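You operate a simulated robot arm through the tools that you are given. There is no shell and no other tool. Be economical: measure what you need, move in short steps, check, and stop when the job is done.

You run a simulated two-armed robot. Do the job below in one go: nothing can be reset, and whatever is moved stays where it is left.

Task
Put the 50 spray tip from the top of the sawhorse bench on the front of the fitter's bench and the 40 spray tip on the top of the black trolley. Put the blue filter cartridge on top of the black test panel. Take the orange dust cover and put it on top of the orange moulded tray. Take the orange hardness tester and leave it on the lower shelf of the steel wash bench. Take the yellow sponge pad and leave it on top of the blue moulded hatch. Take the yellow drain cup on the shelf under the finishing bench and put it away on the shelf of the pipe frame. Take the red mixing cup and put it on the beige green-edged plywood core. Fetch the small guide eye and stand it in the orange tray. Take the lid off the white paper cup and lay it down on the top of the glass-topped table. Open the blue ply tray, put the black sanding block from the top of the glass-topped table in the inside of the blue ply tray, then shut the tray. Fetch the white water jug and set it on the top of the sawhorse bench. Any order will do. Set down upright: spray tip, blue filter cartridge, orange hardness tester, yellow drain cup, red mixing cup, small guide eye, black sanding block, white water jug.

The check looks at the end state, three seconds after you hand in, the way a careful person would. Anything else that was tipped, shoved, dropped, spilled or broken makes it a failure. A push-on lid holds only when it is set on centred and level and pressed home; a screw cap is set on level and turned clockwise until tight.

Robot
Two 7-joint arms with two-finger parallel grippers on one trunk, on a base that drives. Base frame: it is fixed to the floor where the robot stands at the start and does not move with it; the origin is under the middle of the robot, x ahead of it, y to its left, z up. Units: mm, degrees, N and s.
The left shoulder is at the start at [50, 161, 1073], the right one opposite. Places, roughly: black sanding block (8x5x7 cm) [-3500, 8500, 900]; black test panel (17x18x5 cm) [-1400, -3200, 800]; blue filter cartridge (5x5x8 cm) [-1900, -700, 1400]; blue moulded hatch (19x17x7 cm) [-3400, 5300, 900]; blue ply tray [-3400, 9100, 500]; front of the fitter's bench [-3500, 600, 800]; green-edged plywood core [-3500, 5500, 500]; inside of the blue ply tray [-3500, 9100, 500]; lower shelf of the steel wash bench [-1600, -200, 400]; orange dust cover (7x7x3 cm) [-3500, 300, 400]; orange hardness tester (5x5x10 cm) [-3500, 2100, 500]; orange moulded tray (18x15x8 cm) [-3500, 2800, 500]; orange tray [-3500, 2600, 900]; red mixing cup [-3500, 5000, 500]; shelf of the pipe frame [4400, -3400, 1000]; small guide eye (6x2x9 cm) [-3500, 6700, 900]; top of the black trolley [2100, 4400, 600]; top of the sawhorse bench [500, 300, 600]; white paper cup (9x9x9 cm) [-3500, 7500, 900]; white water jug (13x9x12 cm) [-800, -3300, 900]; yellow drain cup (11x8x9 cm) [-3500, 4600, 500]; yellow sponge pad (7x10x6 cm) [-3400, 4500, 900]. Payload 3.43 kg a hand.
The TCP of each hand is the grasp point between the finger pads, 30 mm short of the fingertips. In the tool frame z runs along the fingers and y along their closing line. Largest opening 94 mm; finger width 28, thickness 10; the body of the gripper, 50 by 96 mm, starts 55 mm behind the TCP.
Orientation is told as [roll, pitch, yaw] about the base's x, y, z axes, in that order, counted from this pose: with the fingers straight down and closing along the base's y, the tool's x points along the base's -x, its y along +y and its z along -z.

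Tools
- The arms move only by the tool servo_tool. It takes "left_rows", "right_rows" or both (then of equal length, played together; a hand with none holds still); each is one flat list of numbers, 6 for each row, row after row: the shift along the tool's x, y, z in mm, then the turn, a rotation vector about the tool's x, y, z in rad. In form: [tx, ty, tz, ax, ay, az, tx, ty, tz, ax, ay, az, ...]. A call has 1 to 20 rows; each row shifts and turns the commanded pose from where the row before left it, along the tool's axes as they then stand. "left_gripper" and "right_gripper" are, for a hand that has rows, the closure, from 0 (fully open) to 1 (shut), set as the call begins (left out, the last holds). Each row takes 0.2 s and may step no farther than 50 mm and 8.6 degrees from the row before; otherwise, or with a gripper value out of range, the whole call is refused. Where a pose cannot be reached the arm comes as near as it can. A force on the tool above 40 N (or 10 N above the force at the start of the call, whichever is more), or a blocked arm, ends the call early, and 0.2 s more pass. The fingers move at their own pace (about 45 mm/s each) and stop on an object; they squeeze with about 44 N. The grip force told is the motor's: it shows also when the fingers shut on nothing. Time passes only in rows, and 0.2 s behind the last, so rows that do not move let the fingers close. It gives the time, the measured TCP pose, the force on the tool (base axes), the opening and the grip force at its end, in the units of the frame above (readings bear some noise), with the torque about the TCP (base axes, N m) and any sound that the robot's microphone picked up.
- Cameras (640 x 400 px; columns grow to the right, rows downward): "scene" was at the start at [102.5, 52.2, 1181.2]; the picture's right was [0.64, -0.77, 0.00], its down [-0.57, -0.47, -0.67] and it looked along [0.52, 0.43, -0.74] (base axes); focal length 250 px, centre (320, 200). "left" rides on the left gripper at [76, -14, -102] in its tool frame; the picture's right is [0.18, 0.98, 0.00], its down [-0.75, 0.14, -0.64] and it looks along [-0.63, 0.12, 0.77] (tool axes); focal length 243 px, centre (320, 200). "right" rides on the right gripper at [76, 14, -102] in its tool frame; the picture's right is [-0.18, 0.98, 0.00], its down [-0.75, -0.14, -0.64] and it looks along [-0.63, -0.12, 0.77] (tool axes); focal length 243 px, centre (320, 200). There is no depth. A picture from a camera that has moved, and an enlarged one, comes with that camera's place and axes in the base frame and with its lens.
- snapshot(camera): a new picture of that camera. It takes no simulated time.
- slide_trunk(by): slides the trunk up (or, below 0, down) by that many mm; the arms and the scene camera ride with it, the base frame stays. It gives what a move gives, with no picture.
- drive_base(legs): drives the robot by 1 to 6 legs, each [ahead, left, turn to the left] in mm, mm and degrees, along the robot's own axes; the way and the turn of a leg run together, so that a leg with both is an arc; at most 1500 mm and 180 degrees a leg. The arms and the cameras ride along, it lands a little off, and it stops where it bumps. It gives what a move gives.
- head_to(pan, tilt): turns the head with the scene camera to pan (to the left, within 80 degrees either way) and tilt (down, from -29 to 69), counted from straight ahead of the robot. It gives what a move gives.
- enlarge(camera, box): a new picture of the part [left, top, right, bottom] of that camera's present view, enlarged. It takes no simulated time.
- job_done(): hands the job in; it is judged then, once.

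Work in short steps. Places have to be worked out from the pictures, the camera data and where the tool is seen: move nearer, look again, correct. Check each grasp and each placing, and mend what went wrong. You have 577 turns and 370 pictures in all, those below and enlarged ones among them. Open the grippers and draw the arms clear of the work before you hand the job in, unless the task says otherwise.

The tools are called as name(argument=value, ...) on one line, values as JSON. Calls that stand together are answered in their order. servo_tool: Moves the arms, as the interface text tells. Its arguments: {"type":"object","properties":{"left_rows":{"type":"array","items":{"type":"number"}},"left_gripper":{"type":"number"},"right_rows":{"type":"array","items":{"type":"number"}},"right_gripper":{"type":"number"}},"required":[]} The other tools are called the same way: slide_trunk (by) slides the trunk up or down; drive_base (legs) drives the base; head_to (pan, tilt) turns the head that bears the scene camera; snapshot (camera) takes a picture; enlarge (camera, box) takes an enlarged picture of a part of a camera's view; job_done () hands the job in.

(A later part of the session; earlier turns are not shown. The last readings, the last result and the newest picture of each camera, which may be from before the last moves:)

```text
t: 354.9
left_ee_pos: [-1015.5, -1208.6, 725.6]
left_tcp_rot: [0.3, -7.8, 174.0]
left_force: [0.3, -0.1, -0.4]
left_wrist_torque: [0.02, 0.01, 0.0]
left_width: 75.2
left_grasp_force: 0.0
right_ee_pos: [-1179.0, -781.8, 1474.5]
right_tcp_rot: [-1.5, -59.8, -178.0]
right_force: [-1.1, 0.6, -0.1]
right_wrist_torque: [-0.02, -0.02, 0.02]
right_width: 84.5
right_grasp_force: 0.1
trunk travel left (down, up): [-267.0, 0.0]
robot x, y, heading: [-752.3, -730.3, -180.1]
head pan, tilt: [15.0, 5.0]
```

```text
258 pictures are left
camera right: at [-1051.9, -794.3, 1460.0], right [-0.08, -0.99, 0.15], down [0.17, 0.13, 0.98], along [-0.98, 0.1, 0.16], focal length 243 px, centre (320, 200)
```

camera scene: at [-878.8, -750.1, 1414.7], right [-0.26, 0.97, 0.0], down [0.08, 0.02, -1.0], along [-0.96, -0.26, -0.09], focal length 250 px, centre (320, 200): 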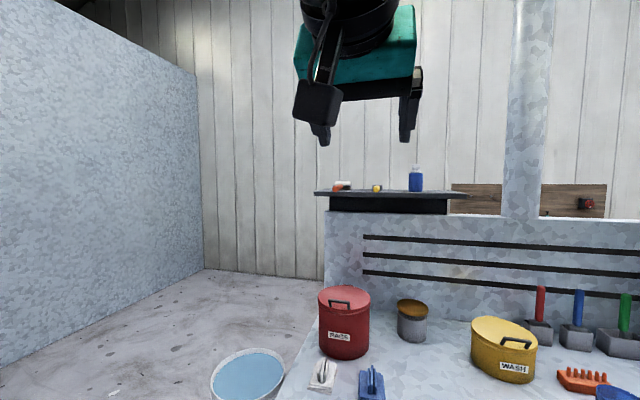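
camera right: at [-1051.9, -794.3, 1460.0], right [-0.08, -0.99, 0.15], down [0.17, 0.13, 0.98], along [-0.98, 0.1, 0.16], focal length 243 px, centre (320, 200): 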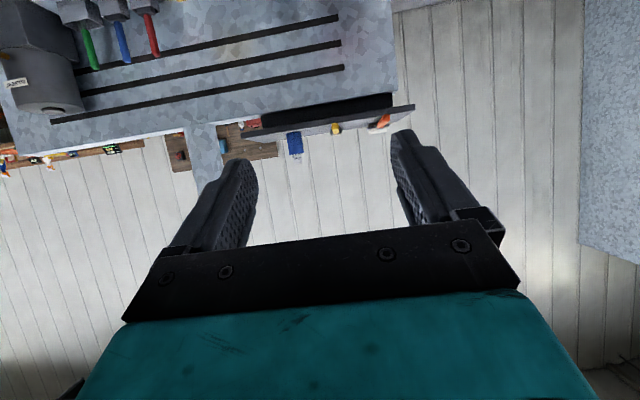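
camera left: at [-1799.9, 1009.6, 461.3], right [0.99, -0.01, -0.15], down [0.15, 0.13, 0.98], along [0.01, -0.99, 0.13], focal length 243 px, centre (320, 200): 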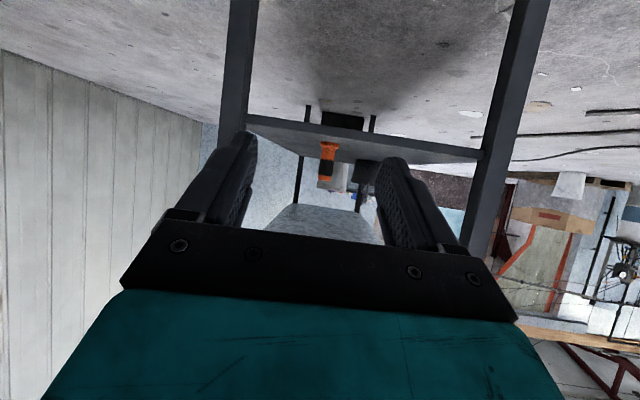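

Cartridge confirmed at ≈ (-1895,-645), base z≈1362. Drive closer and move the hand over.

drive_base(legs=[[300, -65, 0]])

servo_tool(right_rows=[-20, -18, 35, 0, 0, 0, -20, -18, 35, 0, 0, 0, -20, -18, 35, 0, 0, 0, -20, -18, 35, 0, 0, 0, -20, 0, 35, 0, 0, 0, -20, 0, 35, 0, 0, 0, 0, 0, 0, 0, 0, 0])

snapshot(camera="right")

snapshot(camera="scene")

```text
t: 357.1
left_ee_pos: [-1315.9, -1149.9, 725.2]
left_tcp_rot: [0.3, -7.8, 174.5]
left_force: [0.2, 0.5, -0.1]
left_wrist_torque: [0.02, -0.03, 0.01]
left_width: 75.3
left_grasp_force: 0.1
right_ee_pos: [-1485.5, -723.8, 1474.3]
right_tcp_rot: [-1.5, -59.8, -177.5]
right_force: [0.4, 0.0, -0.1]
right_wrist_torque: [0.02, 0.0, 0.0]
right_width: 84.9
right_grasp_force: 0.1
trunk travel left (down, up): [-267.0, 0.0]
robot x, y, heading: [-1054.0, -664.8, -179.4]
head pan, tilt: [15.0, 5.0]
```

```text
t: 358.6
left_ee_pos: [-1315.4, -1149.2, 725.7]
left_tcp_rot: [0.4, -7.8, 174.6]
left_force: [0.6, 0.0, -0.3]
left_wrist_torque: [-0.01, 0.03, 0.0]
left_width: 75.0
left_grasp_force: 0.1
right_ee_pos: [-1726.2, -652.4, 1473.4]
right_tcp_rot: [-1.4, -59.9, -177.6]
right_force: [0.0, 1.2, -0.7]
right_wrist_torque: [-0.06, -0.02, 0.02]
right_width: 84.5
right_grasp_force: 0.1
trunk travel left (down, up): [-267.0, 0.0]
robot x, y, heading: [-1055.6, -664.1, -178.9]
head pan, tilt: [15.0, 5.0]
```

```text
257 pictures are left
camera right: at [-1599.2, -663.4, 1458.8], right [-0.07, -0.99, 0.15], down [0.17, 0.13, 0.98], along [-0.98, 0.1, 0.16], focal length 243 px, centre (320, 200)
```

right: 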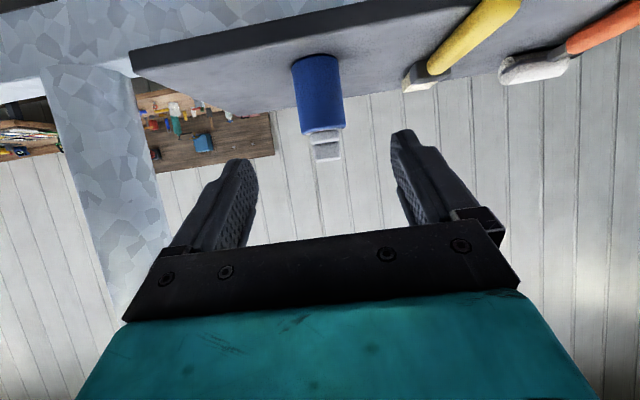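

```text
256 pictures are left
camera scene: at [-1183.7, -687.3, 1414.8], right [-0.27, 0.96, 0.0], down [0.08, 0.02, -1.0], along [-0.96, -0.27, -0.09], focal length 250 px, centre (320, 200)
```

scene: 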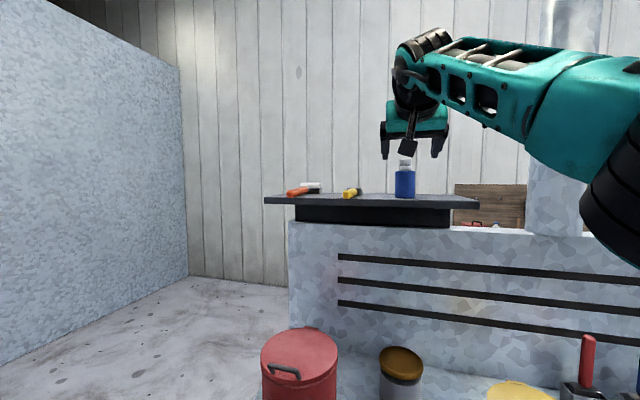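

Advance to straddle the cartridge, then lower.

servo_tool(right_rows=[-19.5, -2, 33.8, 0, 0, 0, -19.5, -2, 33.8, 0, 0, 0, -19.5, -2, 33.8, 0, 0, 0, -17, -2, 29, 0, 0, 0, 0, 0, 0, 0, 0, 0])

snapshot(camera="right")

```text
t: 359.9
left_ee_pos: [-1316.3, -1150.1, 726.0]
left_tcp_rot: [0.3, -7.8, 174.6]
left_force: [-0.3, -0.1, -0.8]
left_wrist_torque: [0.03, 0.01, 0.0]
left_width: 75.2
left_grasp_force: 0.1
right_ee_pos: [-1767.1, -637.8, 1425.0]
right_tcp_rot: [-1.5, -59.8, -177.5]
right_force: [-0.9, 0.3, -0.5]
right_wrist_torque: [-0.01, -0.01, -0.01]
right_width: 84.5
right_grasp_force: 0.1
right hand out of reach, approached as far as the arm can: row 1, 2, 3, 4
trunk travel left (down, up): [-267.0, 0.0]
robot x, y, heading: [-1057.1, -668.0, -179.5]
head pan, tilt: [15.0, 5.0]
```

```text
255 pictures are left
camera right: at [-1638.4, -649.5, 1409.4], right [-0.07, -0.99, 0.15], down [0.17, 0.13, 0.98], along [-0.98, 0.1, 0.16], focal length 243 px, centre (320, 200)
```

right: 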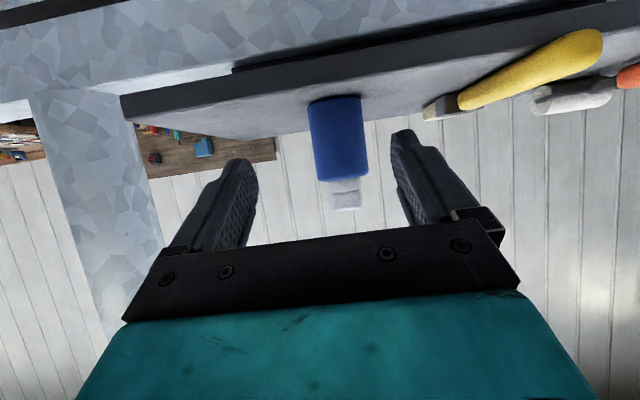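

At the reach limit with 60°. Flatten the hand to ~80° (camera stays just in front of the shelf edge) and drive 25 mm closer.

servo_tool(right_rows=[0, 0, 0, 0, -0.12, 0, 0, 0, 0, 0, -0.12, 0, 0, 0, 0, 0, -0.11, 0, 0, 0, 0, 0, 0, 0])

drive_base(legs=[[25, 0, 0]])

snapshot(camera="right")

```text
t: 360.9
left_ee_pos: [-1315.7, -1149.7, 726.0]
left_tcp_rot: [0.3, -7.8, 174.7]
left_force: [-0.8, 0.4, -0.2]
left_wrist_torque: [-0.02, 0.0, 0.01]
left_width: 75.3
left_grasp_force: 0.1
right_ee_pos: [-1765.2, -638.6, 1424.3]
right_tcp_rot: [-4.3, -80.0, -174.5]
right_force: [-0.1, 0.5, -0.4]
right_wrist_torque: [-0.01, -0.01, -0.01]
right_width: 84.6
right_grasp_force: 0.1
trunk travel left (down, up): [-267.0, 0.0]
robot x, y, heading: [-1060.4, -667.5, -179.3]
head pan, tilt: [15.0, 5.0]
```

```text
t: 361.7
left_ee_pos: [-1340.8, -1150.0, 725.1]
left_tcp_rot: [0.3, -7.7, 174.7]
left_force: [0.0, -0.1, 1.0]
left_wrist_torque: [0.02, 0.0, 0.02]
left_width: 75.1
left_grasp_force: 0.0
right_ee_pos: [-1790.8, -639.4, 1426.1]
right_tcp_rot: [-4.2, -79.9, -174.8]
right_force: [-1.0, -0.4, -0.5]
right_wrist_torque: [0.0, 0.03, 0.01]
right_width: 84.4
right_grasp_force: 0.0
trunk travel left (down, up): [-267.0, 0.0]
robot x, y, heading: [-1086.7, -661.4, -179.3]
head pan, tilt: [15.0, 5.0]
```

```text
254 pictures are left
camera right: at [-1676.2, -650.2, 1367.1], right [-0.01, -0.99, 0.17], down [0.5, 0.14, 0.86], along [-0.87, 0.09, 0.49], focal length 243 px, centre (320, 200)
```

right: 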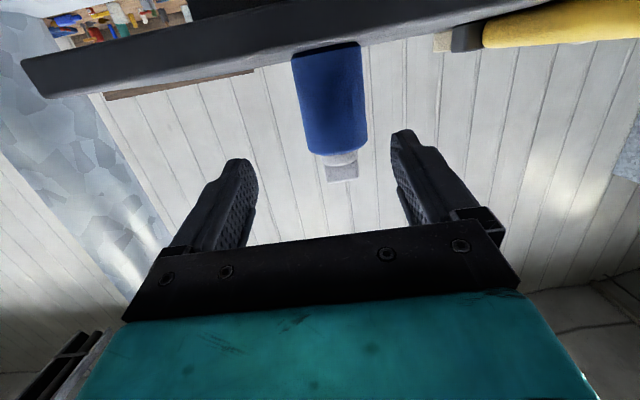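

Shelf top is at ≈1367; the cartridge is centred. Advance 70 mm.

servo_tool(right_rows=[-7, -2.5, 23, 0, 0, 0, -5, -2, 23, 0, 0, 0, -5, -2, 23, 0, 0, 0, 0, 0, 0, 0, 0, 0])

snapshot(camera="right")

enlarge(camera="scene", box=[280, 100, 480, 225])

```text
t: 362.7
left_ee_pos: [-1339.5, -1149.0, 725.0]
left_tcp_rot: [0.4, -7.8, 174.7]
left_force: [-1.0, 0.1, -0.6]
left_wrist_torque: [0.0, -0.02, -0.01]
left_width: 75.1
left_grasp_force: 0.1
right_ee_pos: [-1844.3, -634.3, 1427.6]
right_tcp_rot: [-4.1, -79.8, -174.6]
right_force: [1.1, -0.6, -0.2]
right_wrist_torque: [0.04, -0.05, 0.02]
right_width: 84.4
right_grasp_force: 0.0
right hand out of reach, approached as far as the arm can: row 3
trunk travel left (down, up): [-267.0, 0.0]
robot x, y, heading: [-1081.3, -668.7, -179.0]
head pan, tilt: [15.0, 5.0]
```

```text
253 pictures are left
camera right: at [-1729.3, -645.0, 1370.0], right [-0.01, -0.99, 0.17], down [0.5, 0.14, 0.86], along [-0.87, 0.09, 0.49], focal length 243 px, centre (320, 200)
```

right: 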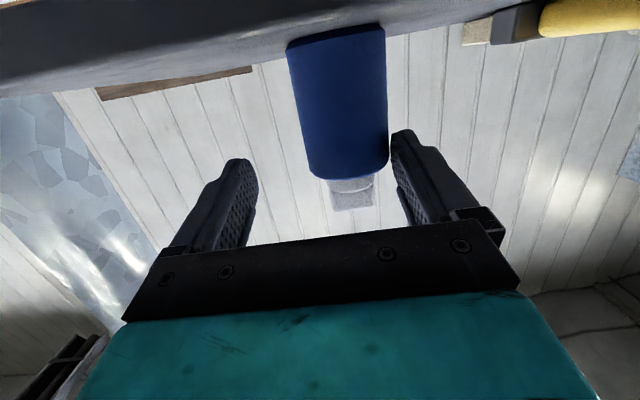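

```text
3.20 times, centred on (380, 162) of scene
camera zoom: at [-1208.2, -689.9, 1414.7], right [-0.27, 0.96, 0.0], down [0.08, 0.02, -1.0], along [-0.96, -0.27, -0.09], focal length 801 px, centre (128, 320)
```

zoom: 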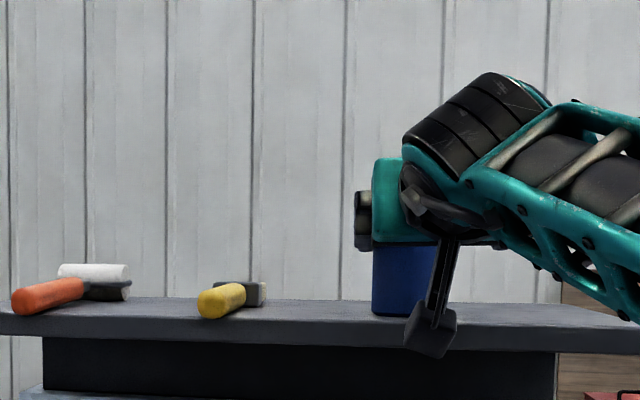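

Need ~25 mm more reach and 12 mm to the left. Shift the robot left so the hand lines up with the shoulder, then re-extend.

servo_tool(right_rows=[5, 0, -30, 0, 0, 0, 5, 0, -30, 0, 0, 0])

drive_base(legs=[[10, 110, 0]])

servo_tool(right_rows=[0, -25, 0, 0, -0.06, 0, 0, -25, 0, 0, -0.05, 0, 0, -25, 0, 0, 0, 0, 0, -22, 0, 0, 0, 0, 0, 0, 0, 0, 0, 0])

snapshot(camera="right")

```text
t: 363.3
left_ee_pos: [-1339.5, -1150.8, 725.3]
left_tcp_rot: [0.4, -7.8, 174.6]
left_force: [0.6, -0.3, 1.0]
left_wrist_torque: [-0.02, 0.0, -0.03]
left_width: 75.3
left_grasp_force: 0.0
right_ee_pos: [-1782.8, -630.9, 1428.5]
right_tcp_rot: [-3.8, -79.9, -175.3]
right_force: [0.5, -0.4, -1.4]
right_wrist_torque: [0.02, -0.03, 0.02]
right_width: 84.7
right_grasp_force: 0.1
trunk travel left (down, up): [-267.0, 0.0]
robot x, y, heading: [-1079.1, -668.0, -179.3]
head pan, tilt: [15.0, 5.0]
```

```text
t: 364.5
left_ee_pos: [-1350.1, -1260.2, 724.5]
left_tcp_rot: [0.2, -7.8, 174.5]
left_force: [-0.3, -0.4, 0.5]
left_wrist_torque: [-0.03, 0.01, 0.01]
left_width: 75.2
left_grasp_force: 0.0
right_ee_pos: [-1792.5, -741.1, 1428.0]
right_tcp_rot: [-4.5, -80.0, -174.5]
right_force: [-1.1, -0.2, -0.5]
right_wrist_torque: [0.03, -0.01, -0.01]
right_width: 84.6
right_grasp_force: 0.0
trunk travel left (down, up): [-267.0, 0.0]
robot x, y, heading: [-1090.5, -777.4, -179.4]
head pan, tilt: [15.0, 5.0]
```

```text
t: 365.7
left_ee_pos: [-1349.5, -1259.3, 726.0]
left_tcp_rot: [0.3, -7.8, 174.5]
left_force: [0.5, 0.6, -0.9]
left_wrist_torque: [0.01, -0.04, -0.01]
left_width: 75.2
left_grasp_force: 0.1
right_ee_pos: [-1794.1, -644.4, 1429.1]
right_tcp_rot: [-11.4, -86.1, -167.5]
right_force: [-0.5, 0.4, 0.9]
right_wrist_torque: [-0.04, -0.02, 0.02]
right_width: 84.7
right_grasp_force: 0.0
trunk travel left (down, up): [-267.0, 0.0]
robot x, y, heading: [-1092.0, -776.9, -179.6]
head pan, tilt: [15.0, 5.0]
```

```text
251 pictures are left
camera right: at [-1685.4, -655.7, 1359.5], right [0.01, -0.99, 0.17], down [0.59, 0.14, 0.8], along [-0.81, 0.09, 0.58], focal length 243 px, centre (320, 200)
```

right: 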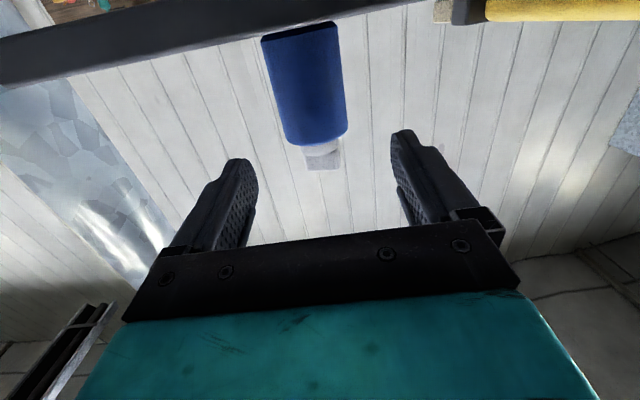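

Aligned. Extend forward 75 mm.

servo_tool(right_rows=[-1, 0, 25, 0, 0, 0, -1, 0, 25, 0, 0, 0, -1, 0, 24, 0, 0, 0, 0, 0, 0, 0, 0, 0])

snapshot(camera="right")

```text
t: 366.7
left_ee_pos: [-1350.4, -1259.1, 725.1]
left_tcp_rot: [0.4, -7.8, 174.5]
left_force: [-0.7, 0.0, 0.6]
left_wrist_torque: [0.02, 0.02, 0.0]
left_width: 75.2
left_grasp_force: 0.0
right_ee_pos: [-1866.2, -646.2, 1427.2]
right_tcp_rot: [-11.0, -86.1, -167.9]
right_force: [-0.3, -0.3, -0.2]
right_wrist_torque: [0.0, -0.01, 0.03]
right_width: 84.6
right_grasp_force: 0.1
trunk travel left (down, up): [-267.0, 0.0]
robot x, y, heading: [-1093.9, -776.6, -179.5]
head pan, tilt: [15.0, 5.0]
```

```text
250 pictures are left
camera right: at [-1757.9, -656.7, 1357.7], right [0.01, -0.99, 0.17], down [0.59, 0.14, 0.8], along [-0.81, 0.1, 0.58], focal length 243 px, centre (320, 200)
```

right: 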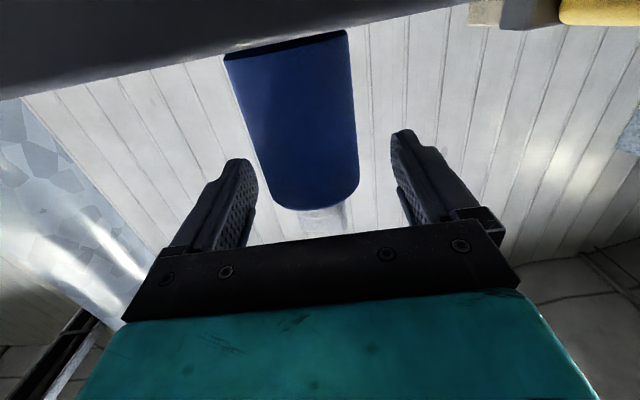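

Bottle is between the fingers. Close.

servo_tool(right_rows=[0, -4, 5, 0, 0, 0, 0, 0, 0, 0, 0, 0, 0, 0, 0, 0, 0, 0, 0, 0, 0, 0, 0, 0], right_gripper=1)

servo_tool(right_rows=[-10, 0, 0, 0, 0, 0, -10, 0, 0, 0, 0, 0, -10, 0, 0, 0, 0, 0, 0, 0, 0, 0, 0, 0])

snapshot(camera="right")

```text
t: 367.7
left_ee_pos: [-1349.8, -1259.3, 725.9]
left_tcp_rot: [0.3, -7.8, 174.5]
left_force: [0.6, 0.3, 0.1]
left_wrist_torque: [0.02, 0.0, 0.04]
left_width: 75.1
left_grasp_force: 0.0
right_ee_pos: [-1871.5, -641.2, 1427.2]
right_tcp_rot: [-11.4, -86.1, -167.5]
right_force: [-1.0, 0.6, 1.2]
right_wrist_torque: [0.05, 0.07, 0.01]
right_width: 51.9
right_grasp_force: 44.0
trunk travel left (down, up): [-267.0, 0.0]
robot x, y, heading: [-1089.2, -773.3, -179.3]
head pan, tilt: [15.0, 5.0]
```

```text
t: 368.7
left_ee_pos: [-1350.1, -1258.3, 726.8]
left_tcp_rot: [0.3, -7.8, 174.5]
left_force: [-0.5, 0.0, -0.3]
left_wrist_torque: [-0.04, 0.01, 0.0]
left_width: 75.1
left_grasp_force: 0.0
right_ee_pos: [-1875.4, -641.1, 1457.2]
right_tcp_rot: [-10.8, -86.1, -168.2]
right_force: [0.7, 0.1, -1.0]
right_wrist_torque: [-0.01, 0.02, -0.01]
right_width: 51.9
right_grasp_force: 43.9
trunk travel left (down, up): [-267.0, 0.0]
robot x, y, heading: [-1087.1, -775.2, -179.3]
head pan, tilt: [15.0, 5.0]
```

```text
249 pictures are left
camera right: at [-1767.0, -652.1, 1387.5], right [0.01, -0.99, 0.17], down [0.59, 0.14, 0.8], along [-0.81, 0.1, 0.58], focal length 243 px, centre (320, 200)
```

right: 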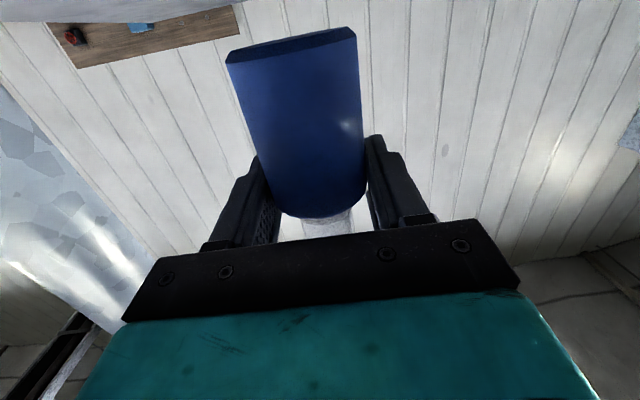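

Cartridge held. Back out, turn toward the south wall, and look for the test panel.

drive_base(legs=[[-380, 0, 0], [0, 0, 89], [1150, 0, 0]])

head_to(pan=0, tilt=20)

snapshot(camera="scene")

```text
t: 380.3
left_ee_pos: [-271.3, -2210.7, 724.7]
left_tcp_rot: [0.3, -7.8, -97.3]
left_force: [1.0, -0.5, -0.9]
left_wrist_torque: [0.02, -0.01, -0.02]
left_width: 75.1
left_grasp_force: 0.1
right_ee_pos: [-905.0, -2718.7, 1457.4]
right_tcp_rot: [-10.8, -86.2, -79.6]
right_force: [0.9, 1.3, -0.4]
right_wrist_torque: [0.01, 0.0, 0.0]
right_width: 52.0
right_grasp_force: 43.6
trunk travel left (down, up): [-267.0, 0.0]
robot x, y, heading: [-748.1, -1935.6, -91.1]
head pan, tilt: [15.0, 5.0]
```

```text
t: 381.1
left_ee_pos: [-271.7, -2209.4, 725.7]
left_tcp_rot: [0.3, -7.9, -97.1]
left_force: [-0.3, 0.1, -0.4]
left_wrist_torque: [-0.05, 0.0, 0.02]
left_width: 74.9
left_grasp_force: 0.0
right_ee_pos: [-904.8, -2717.2, 1457.8]
right_tcp_rot: [-11.0, -86.1, -79.6]
right_force: [-0.3, -0.5, -1.8]
right_wrist_torque: [0.01, 0.03, 0.0]
right_width: 51.7
right_grasp_force: 44.5
trunk travel left (down, up): [-267.0, 0.0]
robot x, y, heading: [-746.6, -1939.6, -91.1]
head pan, tilt: [0.0, 20.0]
```

```text
248 pictures are left
camera scene: at [-748.1, -2069.0, 1390.4], right [-1.0, 0.02, 0.0], down [0.01, 0.34, -0.94], along [-0.02, -0.94, -0.34], focal length 250 px, centre (320, 200)
```

scene: 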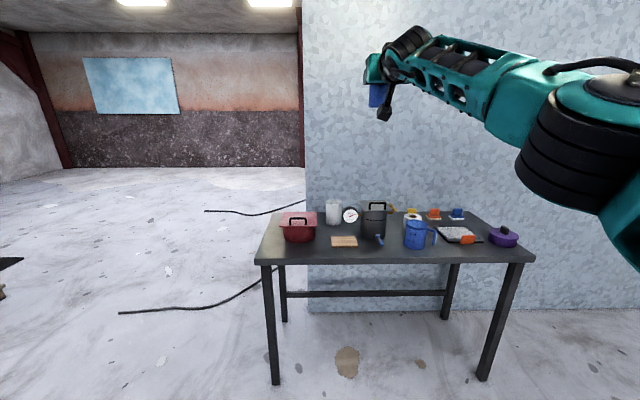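

Table found. Zoom in on its items.

enlarge(camera="scene", box=[270, 190, 400, 270])

enlarge(camera="scene", box=[400, 190, 530, 270])

```text
4.92 times, centred on (335, 230) of scene
camera zoom: at [-748.1, -2069.0, 1390.4], right [-1.0, 0.02, 0.0], down [0.01, 0.34, -0.94], along [-0.02, -0.94, -0.34], focal length 1233 px, centre (246, 52)
```

zoom: 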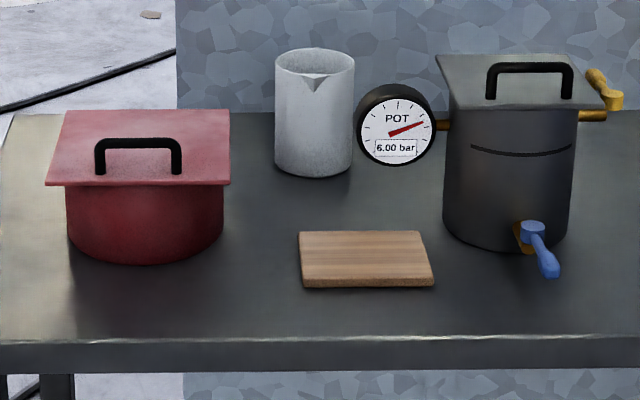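

```text
4.92 times, centred on (465, 230) of scene
camera zoom: at [-748.1, -2069.0, 1390.4], right [-1.0, 0.02, 0.0], down [0.01, 0.34, -0.94], along [-0.02, -0.94, -0.34], focal length 1233 px, centre (-394, 52)
```

zoom: 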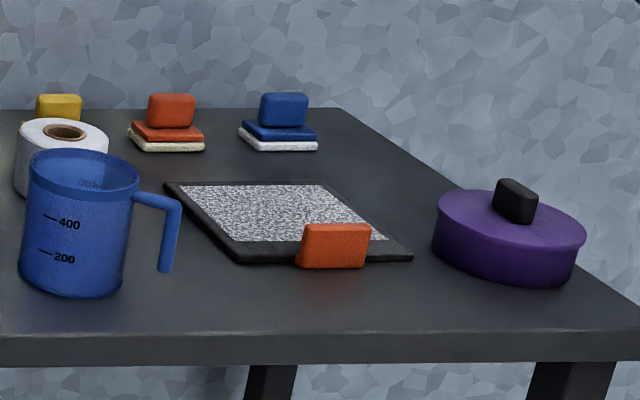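

Panel ≈ (-1457,-3185), top z≈800. The flat hand's camera would hit the table there, so I'll first set the cartridge on the table's free front strip, then regrasp from above. Lower the trunk and retract the hand.

slide_trunk(by=-170)

servo_tool(right_rows=[0, 0, -45, 0, 0, 0, 0, 0, -45, 0, 0, 0, 0, 0, -45, 0, 0, 0, 0, 0, -45, 0, 0, 0, 0, 0, -45, 0, 0, 0, 40, 0, 0, 0, 0, 0, 40, 0, 0, 0, 0, 0, 40, 0, 0, 0, 0, 0, 40, 0, 0, 0, 0, 0, 40, 0, 0, 0, 0, 0, 40, 0, 0, 0, 0, 0, 40, 0, 0, 0, 0, 0, 40, 0, 0, 0, 0, 0])

snapshot(camera="scene")

```text
t: 383.0
left_ee_pos: [-271.3, -2209.8, 554.0]
left_tcp_rot: [0.2, -7.8, -97.0]
left_force: [0.3, -0.4, 0.1]
left_wrist_torque: [0.0, -0.03, -0.03]
left_width: 74.8
left_grasp_force: 0.0
right_ee_pos: [-903.8, -2717.6, 1287.6]
right_tcp_rot: [-10.9, -86.0, -79.6]
right_force: [0.9, -1.0, -0.1]
right_wrist_torque: [-0.01, 0.01, -0.02]
right_width: 51.8
right_grasp_force: 43.7
trunk travel left (down, up): [-97.0, 170.0]
robot x, y, heading: [-745.9, -1941.4, -91.4]
head pan, tilt: [0.0, 20.0]
```

```text
t: 385.8
left_ee_pos: [-271.3, -2211.8, 555.4]
left_tcp_rot: [0.4, -7.7, -97.2]
left_force: [0.5, -0.5, 0.9]
left_wrist_torque: [0.02, 0.0, 0.0]
left_width: 75.3
left_grasp_force: 0.1
right_ee_pos: [-867.5, -2466.2, 1008.4]
right_tcp_rot: [-9.7, -86.0, -81.3]
right_force: [-0.6, 0.2, -0.9]
right_wrist_torque: [-0.03, 0.04, 0.04]
right_width: 51.7
right_grasp_force: 43.9
right hand out of reach, approached as far as the arm can: row 12, 13
trunk travel left (down, up): [-97.0, 170.0]
robot x, y, heading: [-745.7, -1941.8, -91.2]
head pan, tilt: [0.0, 20.0]
```

```text
245 pictures are left
camera scene: at [-748.9, -2069.4, 1220.3], right [-1.0, 0.02, 0.0], down [0.01, 0.34, -0.94], along [-0.02, -0.94, -0.34], focal length 250 px, centre (320, 200)
```

scene: 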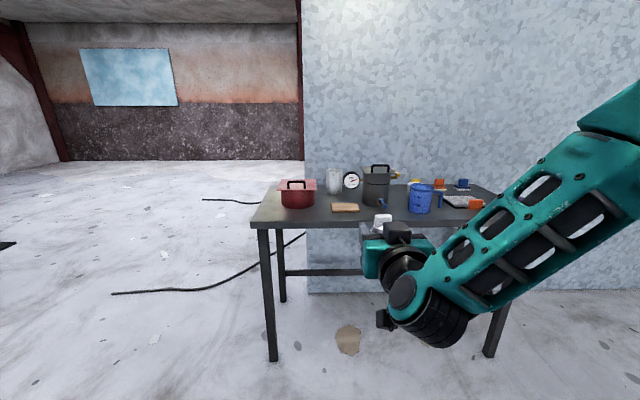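

The flat hand can't go low enough. I'll ease the pitch to ~75° (cartridge leans only ~11°), set it down on the front strip, and let it settle upright, then regrasp from above.

servo_tool(right_rows=[0, 0, 0, 0, 0.1, 0, 0, 0, 0, 0, 0.09, 0, 10, 0, 0, 0, 0, 0, 30, 0, 5, 0, 0, 0, 0, 0, 0, 0, 0, 0])

slide_trunk(by=-50)

drive_base(legs=[[0, -440, 1.2], [520, 0, 0]])

snapshot(camera="scene")

snapshot(camera="right")

```text
t: 387.0
left_ee_pos: [-271.1, -2210.7, 554.6]
left_tcp_rot: [0.3, -7.9, -97.1]
left_force: [0.4, -0.9, 0.6]
left_wrist_torque: [-0.01, -0.04, 0.01]
left_width: 75.4
left_grasp_force: 0.0
right_ee_pos: [-868.0, -2459.9, 969.5]
right_tcp_rot: [-2.9, -75.3, -87.7]
right_force: [0.3, 0.3, -0.9]
right_wrist_torque: [-0.01, 0.02, -0.01]
right_width: 51.6
right_grasp_force: 44.2
trunk travel left (down, up): [-97.0, 170.0]
robot x, y, heading: [-744.5, -1939.1, -91.2]
head pan, tilt: [0.0, 20.0]
```

```text
t: 387.9
left_ee_pos: [-270.4, -2210.2, 506.7]
left_tcp_rot: [0.3, -7.8, -97.1]
left_force: [-0.7, -0.5, -0.2]
left_wrist_torque: [0.02, 0.02, -0.02]
left_width: 75.3
left_grasp_force: 0.1
right_ee_pos: [-868.2, -2460.1, 919.5]
right_tcp_rot: [-2.8, -75.3, -87.6]
right_force: [0.8, -0.1, -0.5]
right_wrist_torque: [0.01, -0.03, 0.03]
right_width: 51.8
right_grasp_force: 44.3
trunk travel left (down, up): [-47.0, 220.0]
robot x, y, heading: [-751.0, -1936.8, -91.0]
head pan, tilt: [0.0, 20.0]
```

```text
t: 393.2
left_ee_pos: [-695.5, -2704.2, 505.4]
left_tcp_rot: [0.4, -7.8, -95.1]
left_force: [-0.5, 1.2, 0.1]
left_wrist_torque: [0.0, -0.02, 0.0]
left_width: 75.3
left_grasp_force: 0.0
right_ee_pos: [-1285.0, -2975.5, 919.6]
right_tcp_rot: [-2.9, -75.3, -85.7]
right_force: [0.5, 0.7, -0.5]
right_wrist_torque: [-0.01, 0.0, -0.03]
right_width: 51.4
right_grasp_force: 44.2
trunk travel left (down, up): [-47.0, 220.0]
robot x, y, heading: [-1180.2, -2448.6, -89.0]
head pan, tilt: [0.0, 20.0]
```

```text
244 pictures are left
camera scene: at [-1177.8, -2579.5, 1170.3], right [-1.0, -0.02, 0.0], down [-0.01, 0.34, -0.94], along [0.02, -0.94, -0.34], focal length 250 px, centre (320, 200)
```

scene: 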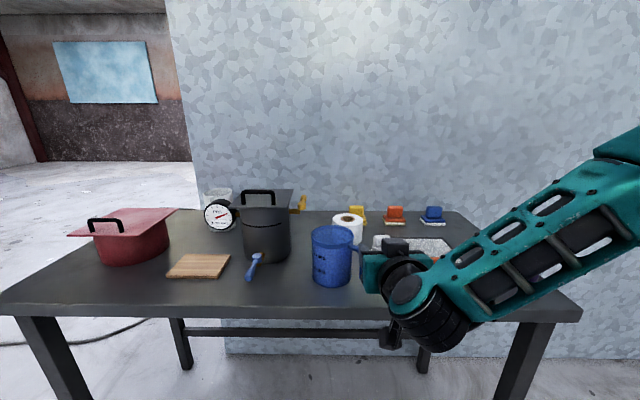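

```text
243 pictures are left
camera right: at [-1273.3, -2856.0, 871.1], right [0.99, -0.02, 0.17], down [-0.14, 0.43, 0.89], along [-0.09, -0.9, 0.42], focal length 243 px, centre (320, 200)
```

right: 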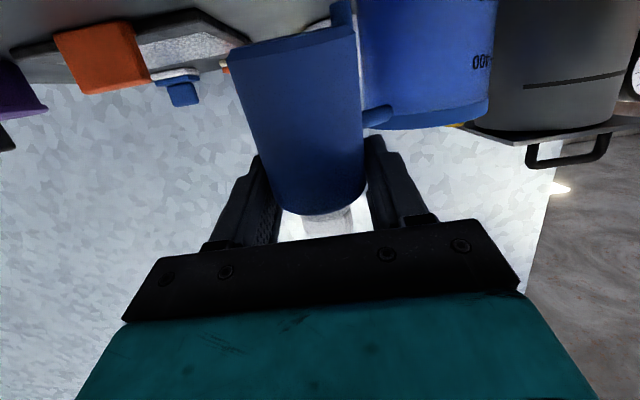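

Shift 65 right to clear the blue jug's handle, forward 35, then lower to contact.

drive_base(legs=[[35, -70, -1]])

snapshot(camera="right")

servo_tool(right_rows=[10, 0, 2.6, 0, 0, 0, 10, 0, 2.6, 0, 0, 0, 10, 0, 2.6, 0, 0, 0, 10, 0, 2.6, 0, 0, 0, 5, 0, 1.3, 0, 0, 0, 0, 0, 0, 0, 0, 0])

```text
t: 394.2
left_ee_pos: [-770.8, -2748.8, 505.4]
left_tcp_rot: [0.2, -7.7, -96.2]
left_force: [0.2, 0.0, 0.2]
left_wrist_torque: [0.02, -0.02, 0.0]
left_width: 74.8
left_grasp_force: 0.1
right_ee_pos: [-1363.9, -3009.0, 920.0]
right_tcp_rot: [-2.9, -75.3, -86.7]
right_force: [-0.3, 0.6, -2.5]
right_wrist_torque: [-0.02, -0.02, 0.01]
right_width: 51.8
right_grasp_force: 43.8
trunk travel left (down, up): [-47.0, 220.0]
robot x, y, heading: [-1256.4, -2482.4, -90.1]
head pan, tilt: [0.0, 20.0]
```

```text
242 pictures are left
camera right: at [-1350.5, -2889.9, 871.1], right [0.99, -0.04, 0.17], down [-0.13, 0.43, 0.89], along [-0.11, -0.9, 0.42], focal length 243 px, centre (320, 200)
```

right: 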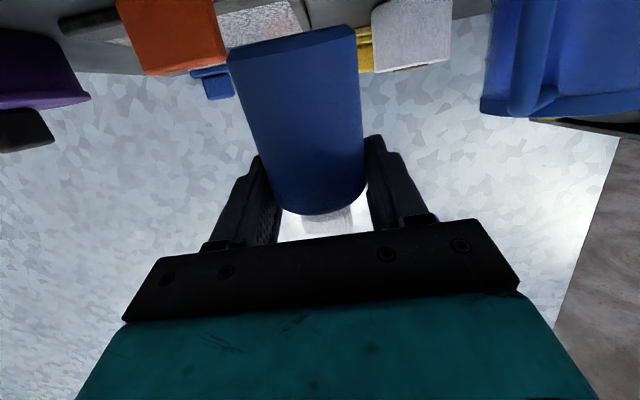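

```text
t: 395.6
left_ee_pos: [-771.2, -2748.2, 504.9]
left_tcp_rot: [0.3, -7.8, -96.1]
left_force: [0.0, 0.0, 0.5]
left_wrist_torque: [-0.01, 0.0, 0.02]
left_width: 75.0
left_grasp_force: 0.1
right_ee_pos: [-1363.5, -3008.5, 873.4]
right_tcp_rot: [-3.1, -75.2, -86.7]
right_force: [-0.4, 0.3, -0.9]
right_wrist_torque: [-0.03, 0.0, 0.03]
right_width: 51.5
right_grasp_force: 44.1
trunk travel left (down, up): [-47.0, 220.0]
robot x, y, heading: [-1250.6, -2482.2, -90.1]
head pan, tilt: [0.0, 20.0]
```

servo_tool(right_rows=[4, 0, 1, 0, 0, 0, 4, 0, 1, 0, 0, 0, 4, 0, 1, 0, 0, 0, 4, 0, 1, 0, 0, 0, 4, 0, 1, 0, 0, 0, 4, 0, 1, 0, 0, 0, 4, 0, 1, 0, 0, 0, 4, 0, 1, 0, 0, 0, 0, 0, 0, 0, 0, 0])

snapshot(camera="right")

```text
t: 396.8
left_ee_pos: [-771.5, -2748.6, 505.5]
left_tcp_rot: [0.2, -7.9, -96.0]
left_force: [-0.7, -0.6, 0.7]
left_wrist_torque: [0.05, 0.01, 0.0]
left_width: 75.3
left_grasp_force: 0.1
right_ee_pos: [-1354.1, -3011.3, 869.1]
right_tcp_rot: [-2.6, -76.8, -87.5]
right_force: [0.1, -2.8, 9.5]
right_wrist_torque: [-0.28, -0.11, 0.01]
right_width: 51.7
right_grasp_force: 43.8
right hand out of reach, approached as far as the arm can: row 2, 4
trunk travel left (down, up): [-47.0, 220.0]
robot x, y, heading: [-1248.8, -2484.2, -90.1]
head pan, tilt: [0.0, 20.0]
stopped in row 5 (right hand): the force on the tool passed its limit (the readings are from after the stop); the commanded pose is now the measured one
```

```text
241 pictures are left
camera right: at [-1340.8, -2893.6, 817.7], right [0.98, -0.04, 0.17], down [-0.13, 0.45, 0.88], along [-0.11, -0.89, 0.44], focal length 243 px, centre (320, 200)
```

right: 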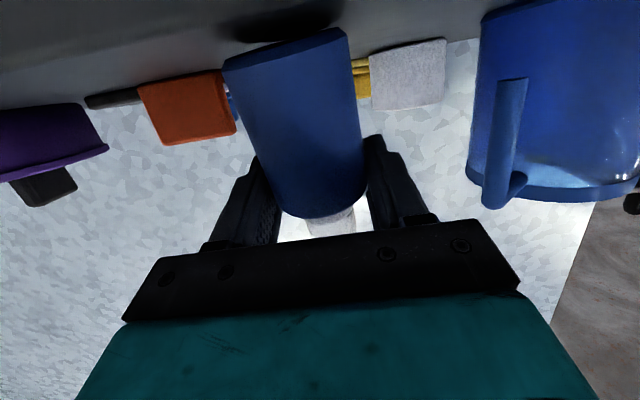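

Contact. Release gently and see whether it settles upright.

servo_tool(right_rows=[0, 0, 0, 0, 0, 0, 0, 0, 0, 0, 0, 0, 0, 0, 0, 0, 0, 0, 0, 0, 0, 0, 0, 0], right_gripper=0.25)

snapshot(camera="right")

```text
t: 397.8
left_ee_pos: [-771.7, -2749.0, 504.7]
left_tcp_rot: [0.3, -7.9, -96.2]
left_force: [0.0, 0.4, 0.4]
left_wrist_torque: [-0.02, 0.0, -0.01]
left_width: 75.3
left_grasp_force: 0.0
right_ee_pos: [-1355.6, -3010.3, 866.2]
right_tcp_rot: [-3.0, -76.3, -87.0]
right_force: [-0.7, 0.3, 0.1]
right_wrist_torque: [0.01, 0.0, 0.0]
right_width: 70.3
right_grasp_force: 0.0
trunk travel left (down, up): [-47.0, 220.0]
robot x, y, heading: [-1254.1, -2484.3, -90.4]
head pan, tilt: [0.0, 20.0]
```

```text
240 pictures are left
camera right: at [-1341.6, -2892.3, 816.0], right [0.98, -0.04, 0.17], down [-0.13, 0.45, 0.89], along [-0.11, -0.89, 0.43], focal length 243 px, centre (320, 200)
```

right: 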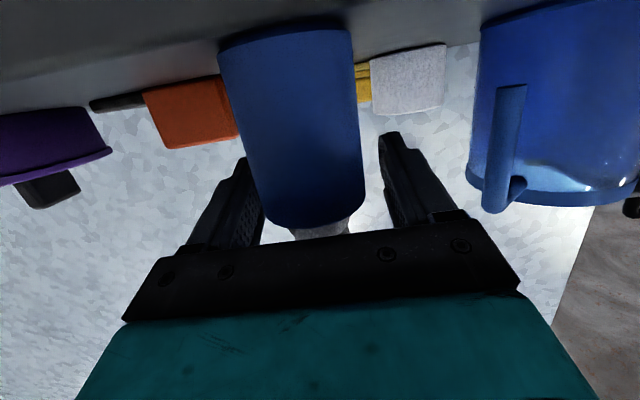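

It settled upright. Open fully and back away straight.

servo_tool(right_rows=[0, -5, 0, 0, 0, 0, 0, 0, 0, 0, 0, 0], right_gripper=0)

servo_tool(right_rows=[0, 0, -25, 0, 0, 0, 0, 0, -25, 0, 0, 0, 0, 0, -25, 0, 0, 0, 0, 0, -25, 0, 0, 0])

snapshot(camera="right")

```text
t: 398.4
left_ee_pos: [-771.9, -2747.6, 504.5]
left_tcp_rot: [0.3, -7.8, -96.1]
left_force: [0.3, 0.2, 0.4]
left_wrist_torque: [0.01, 0.01, 0.03]
left_width: 74.9
left_grasp_force: 0.1
right_ee_pos: [-1354.8, -3008.8, 867.3]
right_tcp_rot: [-3.1, -76.3, -87.1]
right_force: [0.3, 0.5, -0.3]
right_wrist_torque: [-0.02, -0.02, 0.0]
right_width: 94.0
right_grasp_force: 0.1
right hand out of reach, approached as far as the arm can: row 1
trunk travel left (down, up): [-47.0, 220.0]
robot x, y, heading: [-1252.5, -2484.4, -89.9]
head pan, tilt: [0.0, 20.0]
```

```text
t: 399.4
left_ee_pos: [-770.4, -2749.1, 505.8]
left_tcp_rot: [0.2, -7.8, -96.2]
left_force: [0.9, 0.0, 0.4]
left_wrist_torque: [0.01, 0.02, -0.01]
left_width: 75.1
left_grasp_force: 0.0
right_ee_pos: [-1355.5, -2913.0, 889.5]
right_tcp_rot: [-2.9, -76.3, -87.0]
right_force: [-0.6, -1.1, 0.4]
right_wrist_torque: [0.0, -0.01, 0.03]
right_width: 94.1
right_grasp_force: 0.0
trunk travel left (down, up): [-47.0, 220.0]
robot x, y, heading: [-1248.7, -2483.2, -89.8]
head pan, tilt: [0.0, 20.0]
```

```text
239 pictures are left
camera right: at [-1340.4, -2794.5, 839.4], right [0.98, -0.04, 0.17], down [-0.13, 0.45, 0.89], along [-0.11, -0.89, 0.43], focal length 243 px, centre (320, 200)
```

right: 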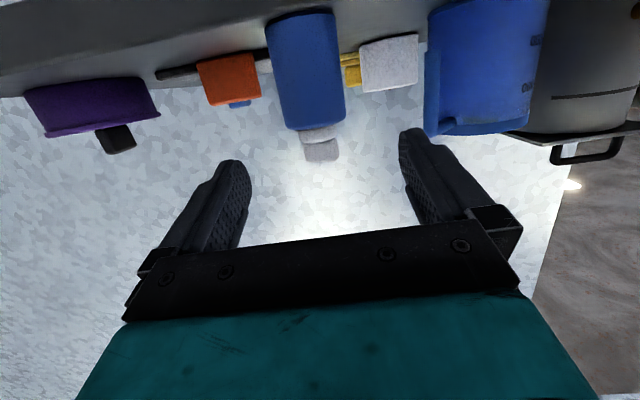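

Cartridge stands on the table. Back off, raise the trunk, and bring the right hand to pointing down.

drive_base(legs=[[-250, 0, 0]])

slide_trunk(by=200)

servo_tool(right_rows=[0, 0, 0, 0, 0.13, 0, 0, 0, 0, 0, 0.13, 0, 0, 0, 0, 0, 0.13, 0, 0, 0, 0, 0, 0.13, 0, 0, 0, 0, 0, 0.13, 0, 0, 0, 0, 0, 0.13, 0, 0, 0, 0, 0, 0.13, 0, 0, 0, 0, 0, 0.13, 0, 0, 0, 0, 0, 0.13, 0, 0, 0, 0, 0, 0.13, 0, 0, 30, 0, 0, 0, 0, 0, 30, 0, 0, 0, 0, 0, 30, 0, 0, 0, 0, 0, 30, 0, 0, 0, 0, 0, 0, 0, 0, 0, 0])

head_to(pan=0, tilt=32)

snapshot(camera="scene")

```text
t: 401.2
left_ee_pos: [-771.7, -2498.5, 506.4]
left_tcp_rot: [0.4, -7.9, -96.3]
left_force: [-0.2, -0.4, 0.3]
left_wrist_torque: [-0.01, -0.02, 0.02]
left_width: 75.4
left_grasp_force: 0.1
right_ee_pos: [-1355.2, -2660.9, 890.2]
right_tcp_rot: [-3.0, -76.4, -87.2]
right_force: [-0.6, 0.8, -0.3]
right_wrist_torque: [-0.01, 0.02, -0.01]
right_width: 94.1
right_grasp_force: 0.0
trunk travel left (down, up): [-47.0, 220.0]
robot x, y, heading: [-1249.2, -2230.3, -90.3]
head pan, tilt: [0.0, 20.0]
```

```text
t: 403.4
left_ee_pos: [-771.5, -2498.7, 704.8]
left_tcp_rot: [0.3, -7.8, -96.3]
left_force: [-1.3, -0.3, -0.2]
left_wrist_torque: [0.0, 0.01, 0.02]
left_width: 75.4
left_grasp_force: 0.1
right_ee_pos: [-1354.6, -2660.6, 1089.5]
right_tcp_rot: [-3.0, -76.3, -87.3]
right_force: [0.2, 0.5, 0.4]
right_wrist_torque: [0.0, 0.0, 0.01]
right_width: 94.1
right_grasp_force: 0.0
trunk travel left (down, up): [-247.0, 20.0]
robot x, y, heading: [-1253.4, -2230.9, -90.1]
head pan, tilt: [0.0, 20.0]
```

```text
t: 406.6
left_ee_pos: [-771.4, -2498.7, 705.3]
left_tcp_rot: [0.3, -7.8, -96.3]
left_force: [0.4, -0.2, -0.1]
left_wrist_torque: [0.01, -0.01, 0.01]
left_width: 75.3
left_grasp_force: 0.0
right_ee_pos: [-1236.1, -2661.7, 1088.9]
right_tcp_rot: [-0.8, -1.7, -90.2]
right_force: [-0.7, -0.7, -0.1]
right_wrist_torque: [-0.02, 0.0, 0.0]
right_width: 93.8
right_grasp_force: 0.1
trunk travel left (down, up): [-247.0, 20.0]
robot x, y, heading: [-1249.1, -2232.3, -90.4]
head pan, tilt: [0.0, 20.0]
```

```text
t: 407.3
left_ee_pos: [-772.2, -2498.8, 706.4]
left_tcp_rot: [0.3, -7.8, -96.3]
left_force: [-0.8, 0.1, -0.6]
left_wrist_torque: [0.0, 0.0, 0.02]
left_width: 75.1
left_grasp_force: 0.0
right_ee_pos: [-1234.8, -2661.4, 1088.2]
right_tcp_rot: [-0.7, -1.7, -90.2]
right_force: [-0.4, -0.2, 0.9]
right_wrist_torque: [-0.03, 0.01, 0.01]
right_width: 94.0
right_grasp_force: 0.1
trunk travel left (down, up): [-247.0, 20.0]
robot x, y, heading: [-1252.4, -2233.6, -90.6]
head pan, tilt: [0.0, 32.0]
```

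```text
238 pictures are left
camera scene: at [-1249.9, -2360.0, 1351.2], right [-1.0, 0.0, 0.0], down [0.0, 0.53, -0.85], along [0.0, -0.85, -0.53], focal length 250 px, centre (320, 200)
```

scene: 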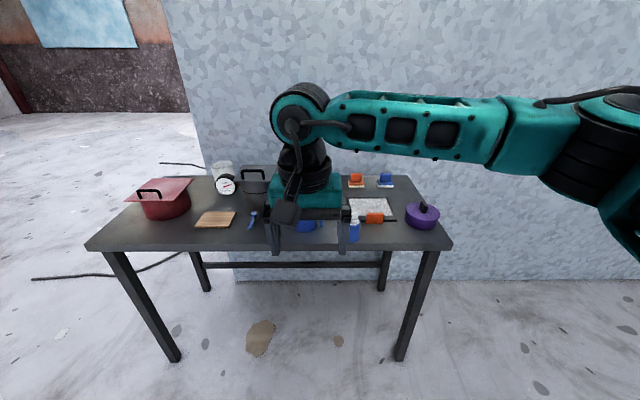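

Right hand points down well. Drive to bring it over the cartridge.

drive_base(legs=[[330, -122, 0.4]])

snapshot(camera="right")

```text
t: 409.6
left_ee_pos: [-892.2, -2829.7, 706.0]
left_tcp_rot: [0.3, -7.7, -96.2]
left_force: [0.3, 0.0, 0.4]
left_wrist_torque: [0.02, -0.05, 0.03]
left_width: 75.3
left_grasp_force: 0.1
right_ee_pos: [-1355.7, -2994.9, 1088.4]
right_tcp_rot: [-0.6, -1.8, -90.0]
right_force: [0.1, 0.2, -0.6]
right_wrist_torque: [0.0, 0.02, -0.01]
right_width: 93.7
right_grasp_force: 0.1
trunk travel left (down, up): [-247.0, 20.0]
robot x, y, heading: [-1371.5, -2559.8, -90.3]
head pan, tilt: [0.0, 32.0]
```

```text
237 pictures are left
camera right: at [-1339.5, -2915.0, 1188.1], right [0.98, -0.19, -0.01], down [-0.13, -0.73, 0.67], along [-0.13, -0.65, -0.74], focal length 243 px, centre (320, 200)
```

right: 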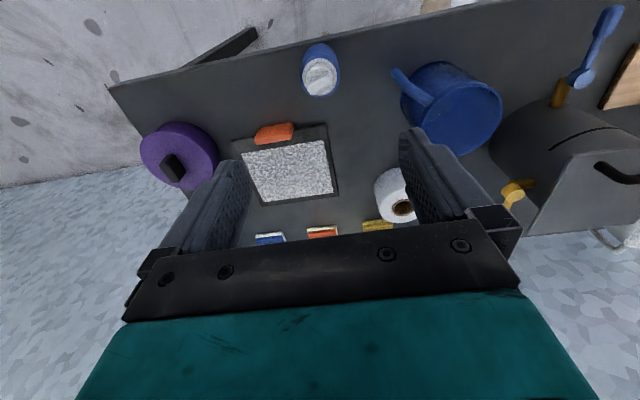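

Cartridge ≈ (-1356,-2987). Descend over it and grip from above.

servo_tool(right_rows=[8, 0, 40, 0, 0.03, 0, 0, 0, 45, 0, 0, 0, 0, 0, 45, 0, 0, 0, 0, 0, 30, 0, 0, 0, 0, 0, 0, 0, 0, 0], right_gripper=0.2)

snapshot(camera="right")

```text
t: 410.8
left_ee_pos: [-891.9, -2829.9, 704.5]
left_tcp_rot: [0.3, -7.8, -96.1]
left_force: [-0.8, 0.4, 0.6]
left_wrist_torque: [-0.02, -0.01, -0.01]
left_width: 75.4
left_grasp_force: 0.0
right_ee_pos: [-1356.3, -2988.7, 927.1]
right_tcp_rot: [-0.8, -0.1, -90.1]
right_force: [-0.3, -0.4, 0.7]
right_wrist_torque: [-0.01, 0.02, -0.04]
right_width: 75.2
right_grasp_force: 0.0
trunk travel left (down, up): [-247.0, 20.0]
robot x, y, heading: [-1371.4, -2565.9, -90.2]
head pan, tilt: [0.0, 32.0]
```

```text
236 pictures are left
camera right: at [-1340.3, -2911.8, 1029.2], right [0.98, -0.18, -0.01], down [-0.13, -0.75, 0.65], along [-0.13, -0.63, -0.76], focal length 243 px, centre (320, 200)
```

right: 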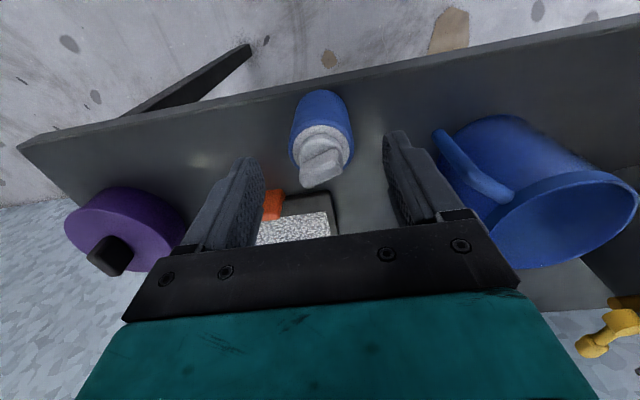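

Aligned. Descend 58, close, lift.

servo_tool(right_rows=[0, 0, 20, 0, 0, 0, 0, 0, 20, 0, 0, 0, 0, 0, 18, 0, 0, 0, 0, 0, 0, 0, 0, 0])

servo_tool(right_rows=[0, 0, 0, 0, 0, 0, 0, 0, 0, 0, 0, 0, 0, 0, 0, 0, 0, 0], right_gripper=1)

servo_tool(right_rows=[0, 0, -20, 0, 0, 0, 0, 0, -40, 0, 0, 0, 0, 0, -40, 0, 0, 0, 0, 0, 0, 0, 0, 0])

snapshot(camera="right")

```text
t: 411.8
left_ee_pos: [-890.5, -2829.8, 705.4]
left_tcp_rot: [0.3, -7.7, -96.2]
left_force: [-0.1, 0.1, 0.3]
left_wrist_torque: [-0.02, -0.02, 0.01]
left_width: 75.5
left_grasp_force: 0.0
right_ee_pos: [-1357.5, -2989.5, 868.4]
right_tcp_rot: [-0.7, -0.1, -90.2]
right_force: [-0.9, -0.2, 0.3]
right_wrist_torque: [-0.01, -0.01, -0.01]
right_width: 75.2
right_grasp_force: 0.0
trunk travel left (down, up): [-247.0, 20.0]
robot x, y, heading: [-1367.9, -2560.6, -90.1]
head pan, tilt: [0.0, 32.0]
```

```text
t: 412.6
left_ee_pos: [-891.8, -2829.5, 705.1]
left_tcp_rot: [0.3, -7.8, -96.2]
left_force: [0.0, -0.6, 0.8]
left_wrist_torque: [0.06, -0.01, 0.01]
left_width: 75.1
left_grasp_force: 0.0
right_ee_pos: [-1357.3, -2988.9, 870.2]
right_tcp_rot: [-0.7, -0.1, -90.1]
right_force: [1.1, -0.3, 0.0]
right_wrist_torque: [0.0, 0.01, 0.0]
right_width: 52.0
right_grasp_force: 42.9
trunk travel left (down, up): [-247.0, 20.0]
robot x, y, heading: [-1375.6, -2563.5, -90.1]
head pan, tilt: [0.0, 32.0]
```

```text
t: 413.6
left_ee_pos: [-892.3, -2829.2, 705.7]
left_tcp_rot: [0.3, -7.8, -96.2]
left_force: [0.0, 0.3, 0.3]
left_wrist_torque: [0.02, -0.01, 0.0]
left_width: 75.2
left_grasp_force: 0.0
right_ee_pos: [-1357.5, -2987.5, 969.8]
right_tcp_rot: [-0.7, -0.2, -90.1]
right_force: [0.2, -0.7, -1.8]
right_wrist_torque: [0.03, -0.03, 0.0]
right_width: 52.1
right_grasp_force: 44.1
trunk travel left (down, up): [-247.0, 20.0]
robot x, y, heading: [-1374.3, -2564.3, -90.3]
head pan, tilt: [0.0, 32.0]
```

```text
235 pictures are left
camera right: at [-1340.4, -2911.6, 1073.1], right [0.98, -0.19, -0.01], down [-0.13, -0.75, 0.64], along [-0.13, -0.63, -0.76], focal length 243 px, centre (320, 200)
```

right: 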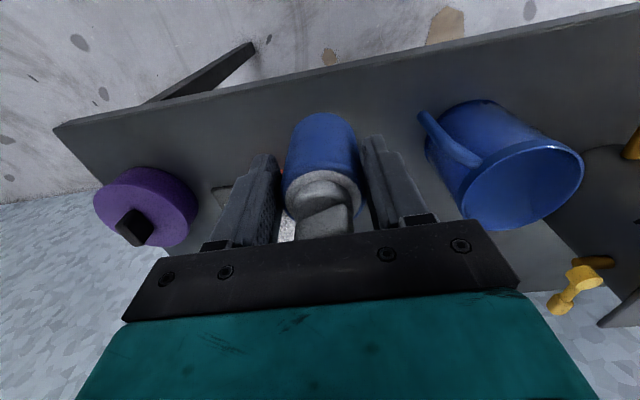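

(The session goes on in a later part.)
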